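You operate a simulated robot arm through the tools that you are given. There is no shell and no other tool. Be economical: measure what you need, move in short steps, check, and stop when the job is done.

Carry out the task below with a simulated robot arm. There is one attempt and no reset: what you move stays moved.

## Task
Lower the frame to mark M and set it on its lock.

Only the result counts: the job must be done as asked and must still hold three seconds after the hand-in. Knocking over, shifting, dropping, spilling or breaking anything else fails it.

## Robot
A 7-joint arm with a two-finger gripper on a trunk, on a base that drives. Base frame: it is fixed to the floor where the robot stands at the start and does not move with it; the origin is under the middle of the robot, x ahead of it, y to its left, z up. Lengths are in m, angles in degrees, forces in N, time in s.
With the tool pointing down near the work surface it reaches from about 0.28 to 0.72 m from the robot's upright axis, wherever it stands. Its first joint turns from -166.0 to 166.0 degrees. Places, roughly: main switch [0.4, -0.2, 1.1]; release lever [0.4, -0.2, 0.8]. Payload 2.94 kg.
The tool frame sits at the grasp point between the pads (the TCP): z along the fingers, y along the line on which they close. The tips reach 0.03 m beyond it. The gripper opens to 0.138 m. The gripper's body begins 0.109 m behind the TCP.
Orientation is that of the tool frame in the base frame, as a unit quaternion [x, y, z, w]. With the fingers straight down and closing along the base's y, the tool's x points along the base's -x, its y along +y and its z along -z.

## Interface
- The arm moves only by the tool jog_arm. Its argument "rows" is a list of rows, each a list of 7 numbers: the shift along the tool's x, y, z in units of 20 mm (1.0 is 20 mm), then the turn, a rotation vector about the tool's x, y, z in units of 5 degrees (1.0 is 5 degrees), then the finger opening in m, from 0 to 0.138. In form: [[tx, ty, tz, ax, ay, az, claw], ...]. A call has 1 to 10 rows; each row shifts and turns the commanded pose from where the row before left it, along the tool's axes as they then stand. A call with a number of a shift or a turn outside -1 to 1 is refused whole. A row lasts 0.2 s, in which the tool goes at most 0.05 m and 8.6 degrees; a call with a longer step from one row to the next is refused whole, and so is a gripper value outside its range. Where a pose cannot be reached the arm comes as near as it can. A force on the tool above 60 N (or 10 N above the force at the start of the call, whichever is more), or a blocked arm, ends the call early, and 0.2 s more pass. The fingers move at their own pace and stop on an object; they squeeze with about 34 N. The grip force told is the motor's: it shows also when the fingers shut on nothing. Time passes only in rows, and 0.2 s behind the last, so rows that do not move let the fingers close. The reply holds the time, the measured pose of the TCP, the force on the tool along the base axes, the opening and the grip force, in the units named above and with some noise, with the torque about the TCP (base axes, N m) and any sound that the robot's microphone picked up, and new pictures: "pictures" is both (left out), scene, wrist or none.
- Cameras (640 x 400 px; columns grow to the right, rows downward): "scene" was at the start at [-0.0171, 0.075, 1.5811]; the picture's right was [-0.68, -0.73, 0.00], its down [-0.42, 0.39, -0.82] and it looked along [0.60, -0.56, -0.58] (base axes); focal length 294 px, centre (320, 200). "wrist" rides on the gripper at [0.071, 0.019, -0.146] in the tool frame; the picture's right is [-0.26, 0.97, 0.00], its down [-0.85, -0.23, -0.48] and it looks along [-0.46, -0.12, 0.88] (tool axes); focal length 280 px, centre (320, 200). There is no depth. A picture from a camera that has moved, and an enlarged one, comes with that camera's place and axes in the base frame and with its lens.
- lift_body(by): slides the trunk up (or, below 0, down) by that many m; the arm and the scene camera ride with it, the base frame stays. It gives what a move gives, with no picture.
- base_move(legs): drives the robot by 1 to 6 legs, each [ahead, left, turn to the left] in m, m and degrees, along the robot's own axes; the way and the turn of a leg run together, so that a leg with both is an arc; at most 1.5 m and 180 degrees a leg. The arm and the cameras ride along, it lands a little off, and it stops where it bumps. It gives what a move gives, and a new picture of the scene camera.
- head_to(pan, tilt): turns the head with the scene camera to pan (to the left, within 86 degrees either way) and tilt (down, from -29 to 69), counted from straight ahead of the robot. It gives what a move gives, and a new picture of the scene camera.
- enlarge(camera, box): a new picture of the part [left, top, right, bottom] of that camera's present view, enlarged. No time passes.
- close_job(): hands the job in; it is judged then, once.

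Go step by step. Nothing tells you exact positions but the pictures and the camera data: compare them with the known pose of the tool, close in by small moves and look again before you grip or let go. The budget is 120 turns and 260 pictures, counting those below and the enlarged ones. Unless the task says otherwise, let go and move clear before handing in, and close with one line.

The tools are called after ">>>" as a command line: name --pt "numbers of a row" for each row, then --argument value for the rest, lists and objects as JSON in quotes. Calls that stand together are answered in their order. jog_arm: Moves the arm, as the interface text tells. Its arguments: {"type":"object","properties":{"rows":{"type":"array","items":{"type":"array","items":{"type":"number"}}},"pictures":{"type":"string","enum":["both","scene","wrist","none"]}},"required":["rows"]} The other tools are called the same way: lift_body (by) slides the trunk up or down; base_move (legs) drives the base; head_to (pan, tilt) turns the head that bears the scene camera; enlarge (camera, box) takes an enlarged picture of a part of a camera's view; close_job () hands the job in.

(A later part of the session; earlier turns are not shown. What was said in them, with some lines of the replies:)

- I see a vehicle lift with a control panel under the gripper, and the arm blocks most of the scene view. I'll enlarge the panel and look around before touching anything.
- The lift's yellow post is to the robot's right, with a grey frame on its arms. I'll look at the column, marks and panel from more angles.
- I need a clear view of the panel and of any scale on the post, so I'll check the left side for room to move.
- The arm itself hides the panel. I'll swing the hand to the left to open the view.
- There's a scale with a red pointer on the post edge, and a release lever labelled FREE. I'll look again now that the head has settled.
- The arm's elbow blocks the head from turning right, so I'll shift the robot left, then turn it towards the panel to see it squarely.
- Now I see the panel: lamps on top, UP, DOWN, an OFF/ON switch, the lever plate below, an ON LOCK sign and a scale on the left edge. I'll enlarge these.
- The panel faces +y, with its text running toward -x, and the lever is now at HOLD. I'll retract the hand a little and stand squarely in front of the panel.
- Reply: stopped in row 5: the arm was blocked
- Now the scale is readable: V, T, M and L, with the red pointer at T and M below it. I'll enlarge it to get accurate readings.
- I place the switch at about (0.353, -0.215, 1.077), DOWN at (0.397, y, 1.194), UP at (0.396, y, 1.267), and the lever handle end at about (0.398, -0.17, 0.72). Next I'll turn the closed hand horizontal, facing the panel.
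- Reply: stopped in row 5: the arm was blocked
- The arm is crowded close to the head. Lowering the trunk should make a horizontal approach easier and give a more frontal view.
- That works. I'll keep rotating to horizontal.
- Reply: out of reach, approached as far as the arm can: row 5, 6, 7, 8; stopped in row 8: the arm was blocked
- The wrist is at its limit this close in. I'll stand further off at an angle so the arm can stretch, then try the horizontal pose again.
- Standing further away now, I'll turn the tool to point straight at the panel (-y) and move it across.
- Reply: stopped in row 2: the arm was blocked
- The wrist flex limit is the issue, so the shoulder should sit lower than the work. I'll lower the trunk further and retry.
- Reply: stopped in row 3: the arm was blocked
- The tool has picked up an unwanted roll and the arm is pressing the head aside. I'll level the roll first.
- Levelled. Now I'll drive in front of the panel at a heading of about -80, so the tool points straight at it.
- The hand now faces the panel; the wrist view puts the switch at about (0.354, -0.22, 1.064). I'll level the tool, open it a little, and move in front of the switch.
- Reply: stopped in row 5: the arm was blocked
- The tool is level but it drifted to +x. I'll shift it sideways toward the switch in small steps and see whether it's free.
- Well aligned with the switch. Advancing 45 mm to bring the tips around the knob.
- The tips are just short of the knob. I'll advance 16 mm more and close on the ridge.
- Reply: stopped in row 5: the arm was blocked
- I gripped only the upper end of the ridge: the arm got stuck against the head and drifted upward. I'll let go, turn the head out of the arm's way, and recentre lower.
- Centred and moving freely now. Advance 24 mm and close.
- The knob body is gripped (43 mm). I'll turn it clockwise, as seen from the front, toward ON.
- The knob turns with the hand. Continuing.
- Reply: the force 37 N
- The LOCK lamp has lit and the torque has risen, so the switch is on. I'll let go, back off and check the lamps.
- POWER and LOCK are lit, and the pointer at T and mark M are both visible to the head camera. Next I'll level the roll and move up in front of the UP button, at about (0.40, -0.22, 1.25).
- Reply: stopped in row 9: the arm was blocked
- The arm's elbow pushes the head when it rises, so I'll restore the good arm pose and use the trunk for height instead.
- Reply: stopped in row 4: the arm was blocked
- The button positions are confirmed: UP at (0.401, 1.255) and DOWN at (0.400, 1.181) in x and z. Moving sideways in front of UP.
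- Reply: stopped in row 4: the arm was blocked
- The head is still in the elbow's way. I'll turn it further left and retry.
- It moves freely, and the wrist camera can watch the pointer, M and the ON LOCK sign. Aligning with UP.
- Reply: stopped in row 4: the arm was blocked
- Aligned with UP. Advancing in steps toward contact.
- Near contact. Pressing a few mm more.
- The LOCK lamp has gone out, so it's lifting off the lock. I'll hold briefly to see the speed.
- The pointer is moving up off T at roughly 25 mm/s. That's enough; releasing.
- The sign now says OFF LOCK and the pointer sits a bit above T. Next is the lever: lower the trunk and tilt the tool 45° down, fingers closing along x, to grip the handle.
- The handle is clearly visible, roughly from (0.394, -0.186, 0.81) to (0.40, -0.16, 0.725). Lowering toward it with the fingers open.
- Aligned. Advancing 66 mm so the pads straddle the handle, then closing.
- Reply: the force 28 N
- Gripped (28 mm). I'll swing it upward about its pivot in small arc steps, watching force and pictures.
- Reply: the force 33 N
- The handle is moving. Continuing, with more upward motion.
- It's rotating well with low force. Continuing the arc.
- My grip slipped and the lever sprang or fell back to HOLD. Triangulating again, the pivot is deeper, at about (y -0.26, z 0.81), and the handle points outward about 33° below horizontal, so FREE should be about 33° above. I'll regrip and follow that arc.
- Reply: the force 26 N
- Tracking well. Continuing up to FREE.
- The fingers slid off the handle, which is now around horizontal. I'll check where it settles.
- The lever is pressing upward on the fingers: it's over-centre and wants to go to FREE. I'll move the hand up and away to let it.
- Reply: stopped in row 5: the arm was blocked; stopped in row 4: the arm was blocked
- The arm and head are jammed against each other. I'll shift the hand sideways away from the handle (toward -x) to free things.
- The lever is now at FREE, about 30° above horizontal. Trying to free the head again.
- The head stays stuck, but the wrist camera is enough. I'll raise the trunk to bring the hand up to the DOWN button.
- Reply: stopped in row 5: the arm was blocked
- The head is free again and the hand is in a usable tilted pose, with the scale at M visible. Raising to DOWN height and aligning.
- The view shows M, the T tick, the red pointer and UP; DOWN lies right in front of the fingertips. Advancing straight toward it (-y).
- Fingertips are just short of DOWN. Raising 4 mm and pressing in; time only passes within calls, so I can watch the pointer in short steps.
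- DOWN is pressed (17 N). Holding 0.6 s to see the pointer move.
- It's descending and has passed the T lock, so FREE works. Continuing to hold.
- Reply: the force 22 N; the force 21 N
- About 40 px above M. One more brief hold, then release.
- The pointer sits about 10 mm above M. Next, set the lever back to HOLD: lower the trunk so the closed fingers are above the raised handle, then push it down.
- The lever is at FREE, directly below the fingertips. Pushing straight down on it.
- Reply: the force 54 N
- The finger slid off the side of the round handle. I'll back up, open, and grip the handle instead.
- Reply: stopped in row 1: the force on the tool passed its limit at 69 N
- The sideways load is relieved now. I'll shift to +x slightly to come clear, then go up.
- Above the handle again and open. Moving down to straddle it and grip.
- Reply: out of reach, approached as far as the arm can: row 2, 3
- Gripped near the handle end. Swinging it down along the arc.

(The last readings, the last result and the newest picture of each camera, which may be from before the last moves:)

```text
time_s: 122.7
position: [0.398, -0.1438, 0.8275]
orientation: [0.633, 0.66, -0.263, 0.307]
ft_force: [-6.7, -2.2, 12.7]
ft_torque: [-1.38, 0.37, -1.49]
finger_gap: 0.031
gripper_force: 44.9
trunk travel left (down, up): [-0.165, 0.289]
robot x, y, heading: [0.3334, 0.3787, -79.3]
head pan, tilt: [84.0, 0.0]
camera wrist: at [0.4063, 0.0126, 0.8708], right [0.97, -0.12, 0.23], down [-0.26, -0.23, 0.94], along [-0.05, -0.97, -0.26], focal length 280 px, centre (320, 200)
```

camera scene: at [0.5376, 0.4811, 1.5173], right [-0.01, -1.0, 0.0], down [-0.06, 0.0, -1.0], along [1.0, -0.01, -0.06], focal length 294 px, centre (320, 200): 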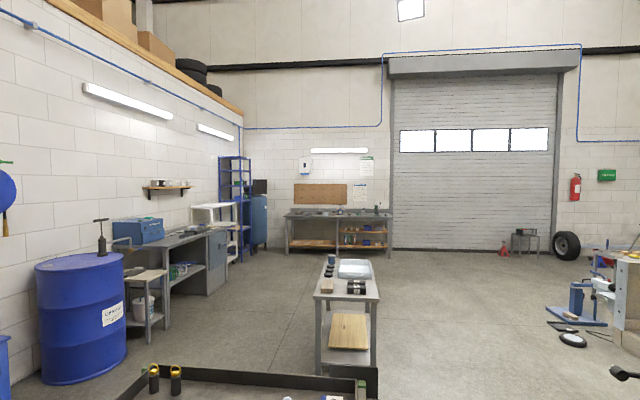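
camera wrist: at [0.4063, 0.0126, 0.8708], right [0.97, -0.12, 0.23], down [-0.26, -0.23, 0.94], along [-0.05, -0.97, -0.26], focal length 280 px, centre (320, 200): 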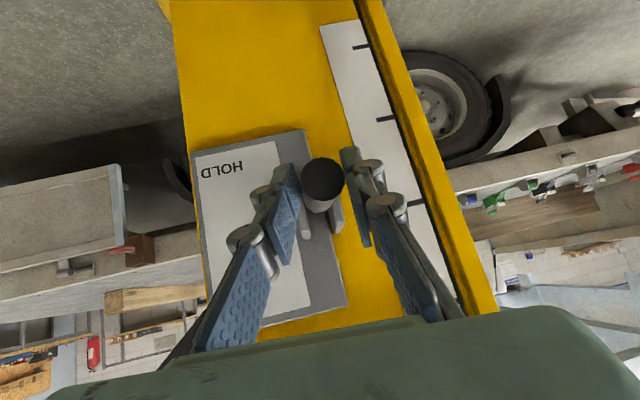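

Following well. Continuing past centre.

>>> jog_arm --pt "0.77 0 0.64 0 0 0 0" --pt "0.65 0 0.77 0 0 0 0" --pt "0.6 0 0.8 0 0 0 0" --pictures "wrist"

```text
time_s: 123.5
position: [0.3991, -0.1485, 0.7635]
orientation: [0.635, 0.66, -0.26, 0.304]
ft_force: [-19.0, 15.0, -2.8]
ft_torque: [-0.43, -0.11, -1.03]
finger_gap: 0.0273
gripper_force: 45.2
trunk travel left (down, up): [-0.165, 0.289]
robot x, y, heading: [0.3306, 0.3795, -79.9]
head pan, tilt: [84.0, 0.0]
camera wrist: at [0.4084, 0.0083, 0.8099], right [0.96, -0.12, 0.23], down [-0.26, -0.24, 0.94], along [-0.06, -0.96, -0.27], focal length 280 px, centre (320, 200)
```

wrist: 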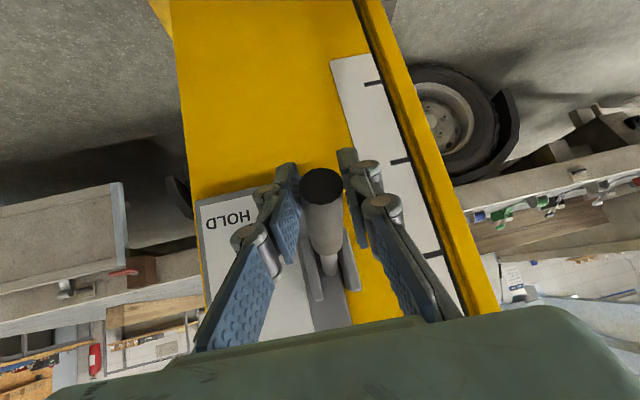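

Well past centre, now about 23° below. Opening to let it settle at HOLD, then backing away.

>>> jog_arm --pt "0 0 0 0 0 0 0.065" --pt "0 0 0 0 0 0 0.065" --pt "0 0 -0.9 0 0 0 0.065" --pt "0 0 -0.9 0 0 0 0.065" --pt "0 0 -0.9 0 0 0 0.065" --pt "-0.7 0 -0.7 0 0 0 0.03" --pt "-0.7 0 -0.7 0 0 0 0.0" --pt "-0.7 0 -0.7 0 0 0 0.0" --pictures "wrist"

```text
time_s: 125.3
position: [0.3958, -0.1068, 0.8627]
orientation: [0.632, 0.662, -0.262, 0.306]
ft_force: [0.1, 0.1, 0.7]
ft_torque: [-0.01, 0.03, 0.0]
finger_gap: 0.0001
gripper_force: 28.5
trunk travel left (down, up): [-0.165, 0.289]
robot x, y, heading: [0.3288, 0.378, -79.3]
head pan, tilt: [84.0, 0.0]
camera wrist: at [0.4041, 0.0498, 0.9068], right [0.97, -0.12, 0.23], down [-0.25, -0.24, 0.94], along [-0.05, -0.96, -0.26], focal length 280 px, centre (320, 200)
```

wrist: 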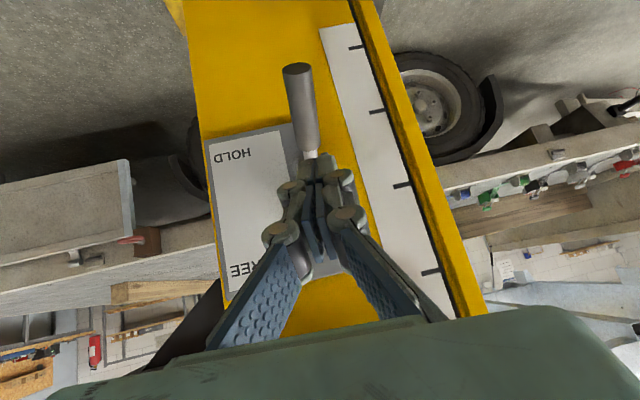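

The lever is at HOLD. Now back up to the DOWN button to seat the carriage on the lock at M.

>>> lift_body --by 0.27

>>> jog_arm --pt "-0.9 0.05 -0.4 0 0 0 0" --pt "-0.9 0.05 -0.4 0 0 0 0" --pt "-0.9 0.05 -0.4 0 0 0 0" --pt "-0.7 0 -0.3 0 0 0 0" --pictures "wrist"

```text
time_s: 128.0
position: [0.395, -0.1074, 1.132]
orientation: [0.632, 0.661, -0.263, 0.307]
ft_force: [-0.1, -0.7, -0.2]
ft_torque: [0.0, 0.01, 0.01]
finger_gap: 0.0
gripper_force: 28.8
trunk travel left (down, up): [-0.435, 0.019]
robot x, y, heading: [0.3305, 0.3787, -79.2]
head pan, tilt: [84.0, 0.0]
```

```text
time_s: 129.0
position: [0.3973, -0.13, 1.2022]
orientation: [0.632, 0.662, -0.262, 0.307]
ft_force: [0.0, 0.3, 0.6]
ft_torque: [0.01, -0.01, -0.01]
finger_gap: 0.0
gripper_force: 29.2
trunk travel left (down, up): [-0.435, 0.019]
robot x, y, heading: [0.3305, 0.3782, -79.4]
head pan, tilt: [84.0, 0.0]
camera wrist: at [0.4062, 0.0261, 1.2469], right [0.97, -0.12, 0.23], down [-0.25, -0.24, 0.94], along [-0.05, -0.96, -0.26], focal length 280 px, centre (320, 200)
```

wrist: 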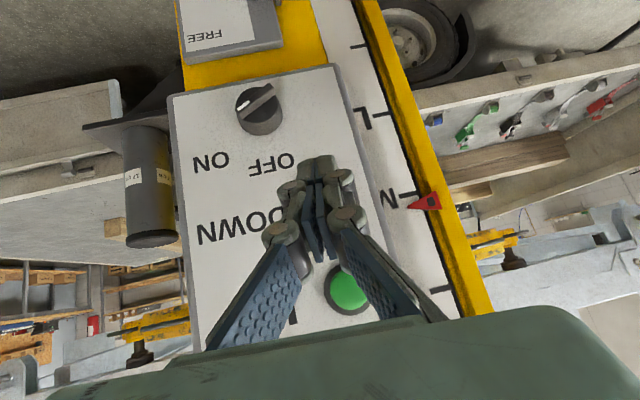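

>>> jog_arm --pt "-0.52 0 0.56 0 0 0 0" --pt "-0.52 0 0.56 0 0 0 0" --pt "-0.52 0 0.56 0 0 0 0" --pt "-0.52 0 0.56 0 0 0 0" --pt "-0.25 0 0.25 0 0 0 0" --pt "-0.25 0 0.28 0 0 0 0" --pictures "wrist"

```text
time_s: 130.4
position: [0.4011, -0.2047, 1.2036]
orientation: [0.633, 0.661, -0.262, 0.307]
ft_force: [-1.6, 5.6, 0.7]
ft_torque: [0.01, 0.01, -0.08]
finger_gap: 0.0
gripper_force: 28.7
trunk travel left (down, up): [-0.435, 0.019]
robot x, y, heading: [0.3338, 0.3801, -79.6]
head pan, tilt: [84.0, 0.0]
camera wrist: at [0.4091, -0.0481, 1.2481], right [0.97, -0.12, 0.23], down [-0.25, -0.24, 0.94], along [-0.05, -0.96, -0.26], focal length 280 px, centre (320, 200)
```

wrist: 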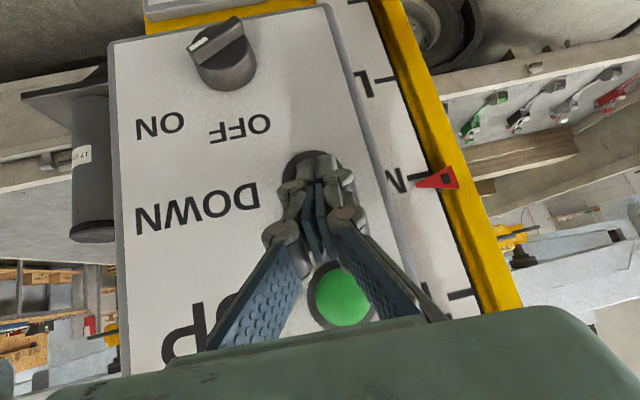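

>>> jog_arm --pt "-0.08 0 0.08 0 0 0 0" --pt "0 0 0 0 0 0 0" --pt "0 0 0 0 0 0 0" --pictures "wrist"

>>> enlarge --camera "wrist" --box '[360, 130, 488, 210]'

```text
time_s: 131.2
position: [0.401, -0.2053, 1.204]
orientation: [0.632, 0.661, -0.264, 0.307]
ft_force: [-0.3, 13.8, -0.3]
ft_torque: [0.17, 0.02, -0.12]
finger_gap: 0.0
gripper_force: 28.6
trunk travel left (down, up): [-0.435, 0.019]
robot x, y, heading: [0.328, 0.3794, -79.2]
head pan, tilt: [84.0, 0.0]
camera wrist: at [0.4096, -0.0493, 1.2481], right [0.97, -0.12, 0.23], down [-0.25, -0.24, 0.94], along [-0.05, -0.96, -0.26], focal length 280 px, centre (320, 200)
```

wrist: 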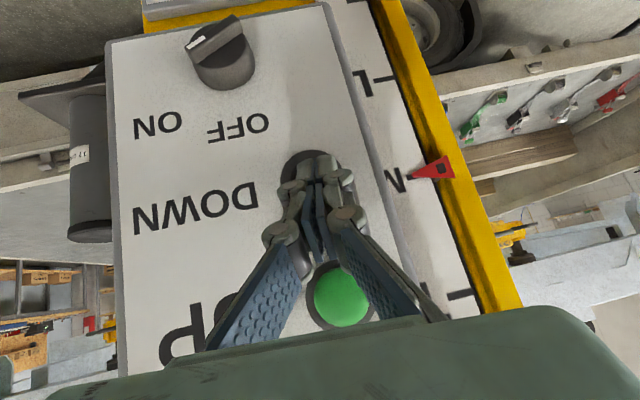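

```text
5.00 times, centred on (424, 170) of wrist
camera zoom: at [0.4096, -0.0493, 1.2481], right [0.97, -0.12, 0.23], down [-0.25, -0.24, 0.94], along [-0.05, -0.96, -0.26], focal length 1402 px, centre (-200, 350)
```

zoom: 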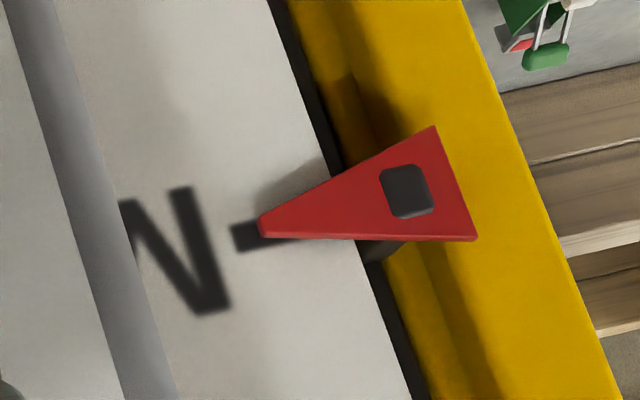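

The pointer is on M. Holding another moment to see whether it has stopped on the lock.

>>> jog_arm --pt "0 0 0 0 0 0 0" --pictures "none"

>>> enlarge --camera "wrist" --box '[360, 130, 488, 210]'

```text
time_s: 131.6
position: [0.4011, -0.206, 1.2036]
orientation: [0.632, 0.661, -0.263, 0.307]
ft_force: [0.1, 13.9, -1.5]
ft_torque: [0.16, 0.01, -0.1]
finger_gap: 0.0
gripper_force: 28.2
trunk travel left (down, up): [-0.435, 0.019]
robot x, y, heading: [0.3279, 0.3811, -79.6]
head pan, tilt: [84.0, 0.0]
```

```text
5.00 times, centred on (424, 170) of wrist
camera zoom: at [0.4099, -0.0494, 1.2483], right [0.97, -0.12, 0.23], down [-0.25, -0.24, 0.94], along [-0.05, -0.96, -0.26], focal length 1402 px, centre (-200, 350)
```

zoom: 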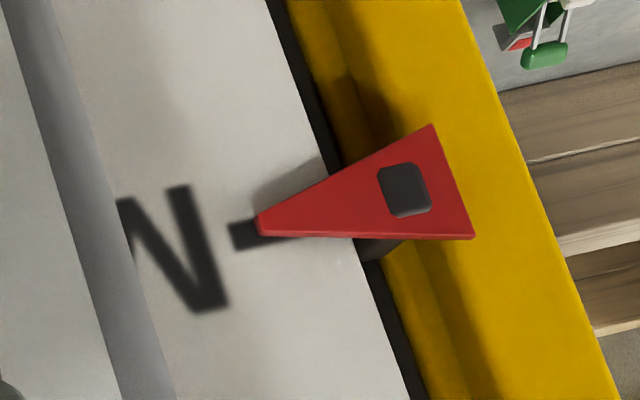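

It has stopped at M. Releasing the button, backing off, and checking the LOCK lamp and sign.

>>> jog_arm --pt "0.5 0 -0.56 0 0 0 0" --pt "0.67 0 -0.7 0 0 0 0" --pt "0.67 0 -0.7 0 0 0 0" --pt "0.67 0 -0.7 0 0 0 0" --pt "0.67 0 -0.7 0 0 0 0" --pt "0.67 0 -0.7 0 0 0 0" --pictures "wrist"

>>> head_to --pan 5 --tilt 15

```text
time_s: 133.0
position: [0.3958, -0.0971, 1.2007]
orientation: [0.631, 0.662, -0.263, 0.308]
ft_force: [0.8, 0.3, 0.5]
ft_torque: [-0.02, 0.0, 0.01]
finger_gap: 0.0
gripper_force: 28.5
trunk travel left (down, up): [-0.435, 0.019]
robot x, y, heading: [0.3312, 0.3789, -79.6]
head pan, tilt: [84.0, 0.0]
camera wrist: at [0.4035, 0.0599, 1.2459], right [0.97, -0.12, 0.23], down [-0.25, -0.24, 0.94], along [-0.05, -0.96, -0.26], focal length 280 px, centre (320, 200)
```

wrist: 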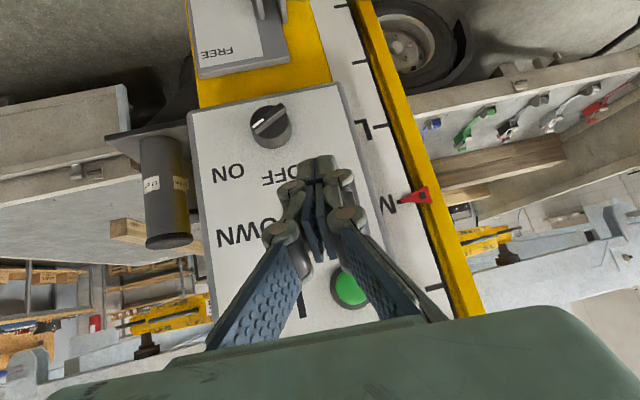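

```text
time_s: 134.5
position: [0.3959, -0.0966, 1.1994]
orientation: [0.633, 0.662, -0.261, 0.306]
ft_force: [0.2, 0.0, 0.1]
ft_torque: [-0.02, -0.01, -0.01]
finger_gap: 0.0
gripper_force: 27.9
trunk travel left (down, up): [-0.435, 0.019]
robot x, y, heading: [0.33, 0.3814, -79.4]
head pan, tilt: [5.0, 15.0]
camera scene: at [0.5368, 0.4569, 1.6283], right [-0.27, -0.96, 0.0], down [-0.2, 0.06, -0.98], along [0.94, -0.27, -0.21], focal length 294 px, centre (320, 200)
```

scene: 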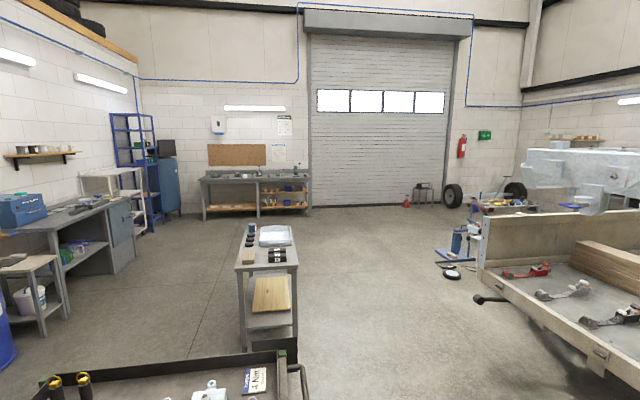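

The head is blocked by the arm again, so I'll tilt the wrist upward to see the lamps and the sign.

>>> head_to --pan 80 --tilt 0

>>> jog_arm --pt "0 0 -0.3 0 -1 0 0" --pt "-0.2 0 -0.3 0 -1 0 0" --pt "-0.2 0 -0.3 0 -1 0 0" --pt "-0.2 0 0 0 -1 0 0" --pt "-0.2 0 0 0 -1 0 0" --pt "-0.2 0 0 0 -1 0 0" --pictures "wrist"

```text
time_s: 136.0
position: [0.3964, -0.0972, 1.203]
orientation: [0.632, 0.661, -0.263, 0.307]
ft_force: [-0.1, -0.5, -0.3]
ft_torque: [0.01, -0.01, 0.01]
finger_gap: 0.0
gripper_force: 28.0
trunk travel left (down, up): [-0.435, 0.019]
robot x, y, heading: [0.3296, 0.3791, -79.4]
head pan, tilt: [80.0, 0.0]
camera scene: at [0.5371, 0.4833, 1.6478], right [0.01, -1.0, 0.0], down [0.0, 0.0, -1.0], along [1.0, 0.01, 0.0], focal length 294 px, centre (320, 200)
```

scene: 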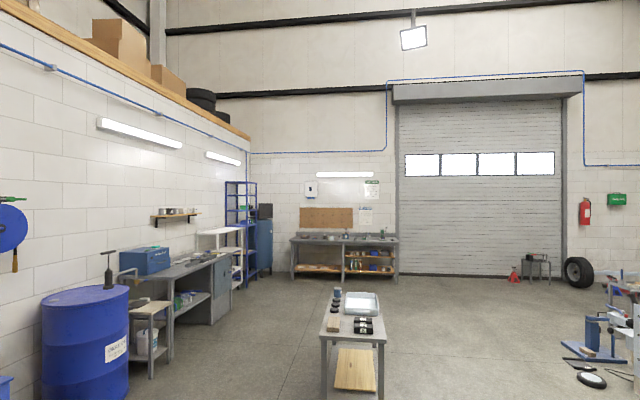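

```text
time_s: 137.4
position: [0.4063, -0.1558, 1.2699]
orientation: [0.543, 0.559, -0.418, 0.467]
ft_force: [0.4, 0.0, 0.1]
ft_torque: [0.01, 0.0, 0.04]
finger_gap: 0.0002
gripper_force: 28.4
out of reach, approached as far as the arm can: row 2, 3, 4, 5, 6
trunk travel left (down, up): [-0.435, 0.019]
robot x, y, heading: [0.3323, 0.3816, -79.3]
head pan, tilt: [80.0, 0.0]
camera wrist: at [0.4177, 0.0035, 1.2296], right [0.96, 0.0, 0.29], down [-0.28, 0.27, 0.92], along [-0.08, -0.96, 0.25], focal length 280 px, centre (320, 200)
```

wrist: 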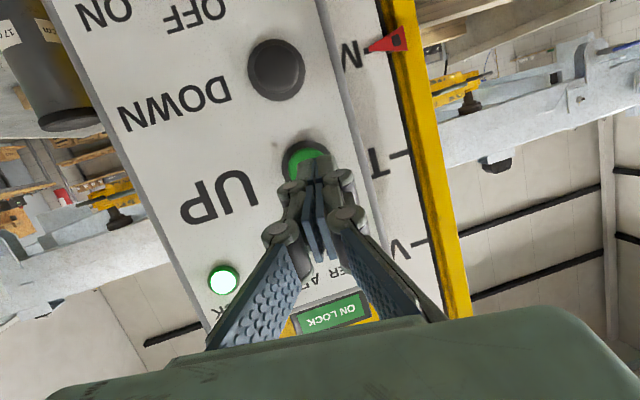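

LOCK is lit, the sign reads ON LOCK and the pointer is at M. I'll back the hand away from the UP button with a small base move and do a final check.

>>> base_move --legs '[[-0.06, 0, 0]]'

>>> enlarge --camera "wrist" --box '[0, 0, 640, 400]'

```text
time_s: 138.4
position: [0.3968, -0.1266, 1.2704]
orientation: [0.544, 0.558, -0.419, 0.466]
ft_force: [0.3, -0.6, -0.7]
ft_torque: [-0.03, -0.02, -0.01]
finger_gap: 0.0003
gripper_force: 28.6
trunk travel left (down, up): [-0.435, 0.019]
robot x, y, heading: [0.3242, 0.4054, -79.5]
head pan, tilt: [80.0, 0.0]
stopped in leg 1: the robot was blocked; the commanded pose is now the measured one
camera scene: at [0.5303, 0.5093, 1.6478], right [0.0, -1.0, 0.0], down [0.0, 0.0, -1.0], along [1.0, 0.0, 0.0], focal length 294 px, centre (320, 200)
```

scene: 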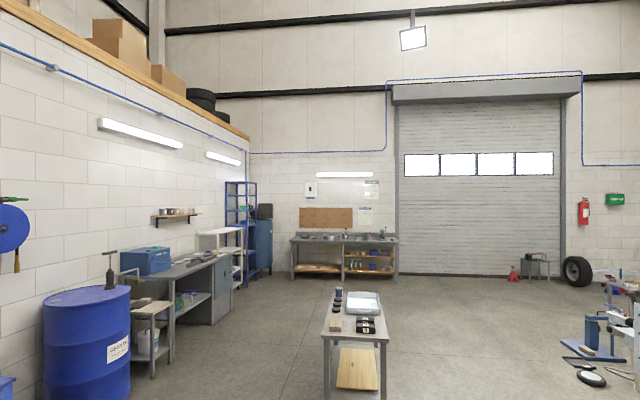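

```text
1.00 times, centred on (320, 200) of wrist (not enlarged: the box is as wide or as high as the picture)
camera zoom: at [0.4084, 0.0313, 1.23], right [0.96, 0.0, 0.29], down [-0.28, 0.27, 0.92], along [-0.08, -0.96, 0.26], focal length 280 px, centre (320, 200)
```

zoom: 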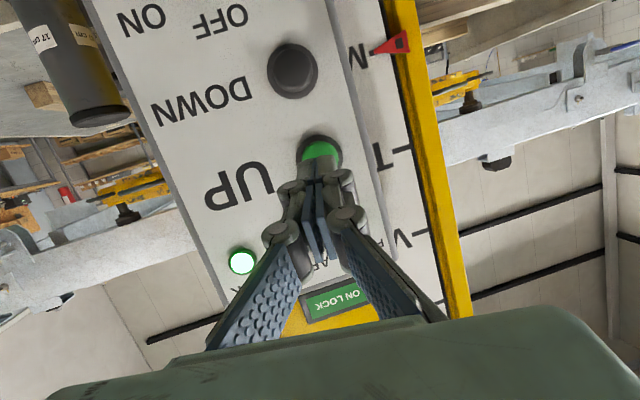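

The hand is clear. The base touched something behind it, so I'll ease forward 15 mm to break contact, then hand in.

>>> base_move --legs '[[0.015, 0, 0]]'

>>> enlarge --camera "wrist" --box '[220, 20, 460, 340]'

```text
time_s: 139.1
position: [0.398, -0.1417, 1.2696]
orientation: [0.543, 0.558, -0.42, 0.467]
ft_force: [-0.4, -0.9, 0.3]
ft_torque: [-0.03, 0.0, -0.01]
finger_gap: 0.0
gripper_force: 28.5
trunk travel left (down, up): [-0.435, 0.019]
robot x, y, heading: [0.3275, 0.391, -79.6]
head pan, tilt: [80.0, 0.0]
camera scene: at [0.5329, 0.495, 1.6478], right [0.0, -1.0, 0.0], down [0.0, 0.0, -1.0], along [1.0, 0.0, 0.0], focal length 294 px, centre (320, 200)
```

scene: 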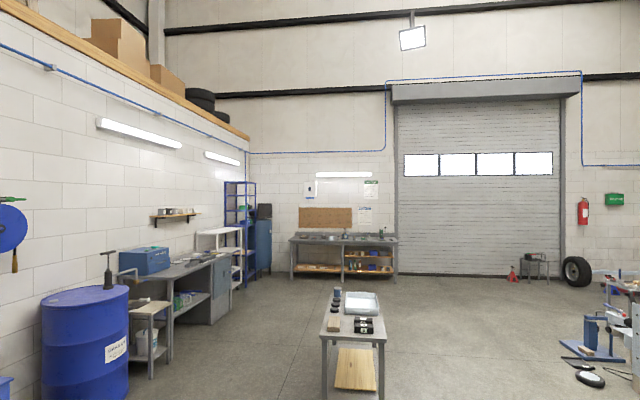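

```text
1.25 times, centred on (340, 180) of wrist
camera zoom: at [0.4113, 0.0169, 1.23], right [0.96, 0.0, 0.29], down [-0.28, 0.27, 0.92], along [-0.08, -0.96, 0.26], focal length 350 px, centre (295, 225)
```

zoom: 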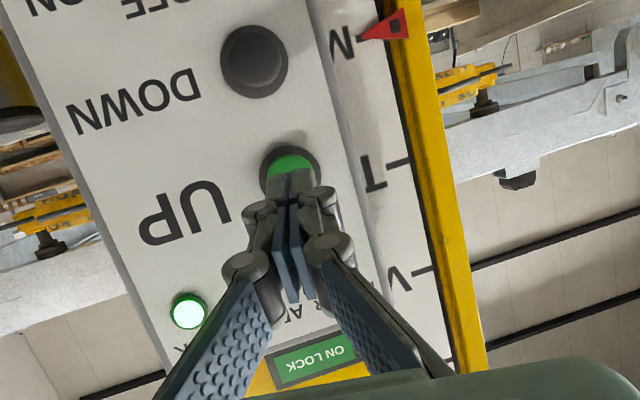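

The pointer is at M, the sign reads ON LOCK, the LOCK lamp is lit, the lever is at HOLD and the hand is clear. Handing in.

>>> close_job

```text
The job is handed in.
```

The frame is down at mark M and resting on its lock: the pointer is at M, the sign reads ON LOCK, the LOCK lamp is lit and the lever is at HOLD. While backing off at the end, the base bumped something behind it that I couldn't see; I eased forward 15 mm but didn't check whether it had moved. The main switch is still ON.
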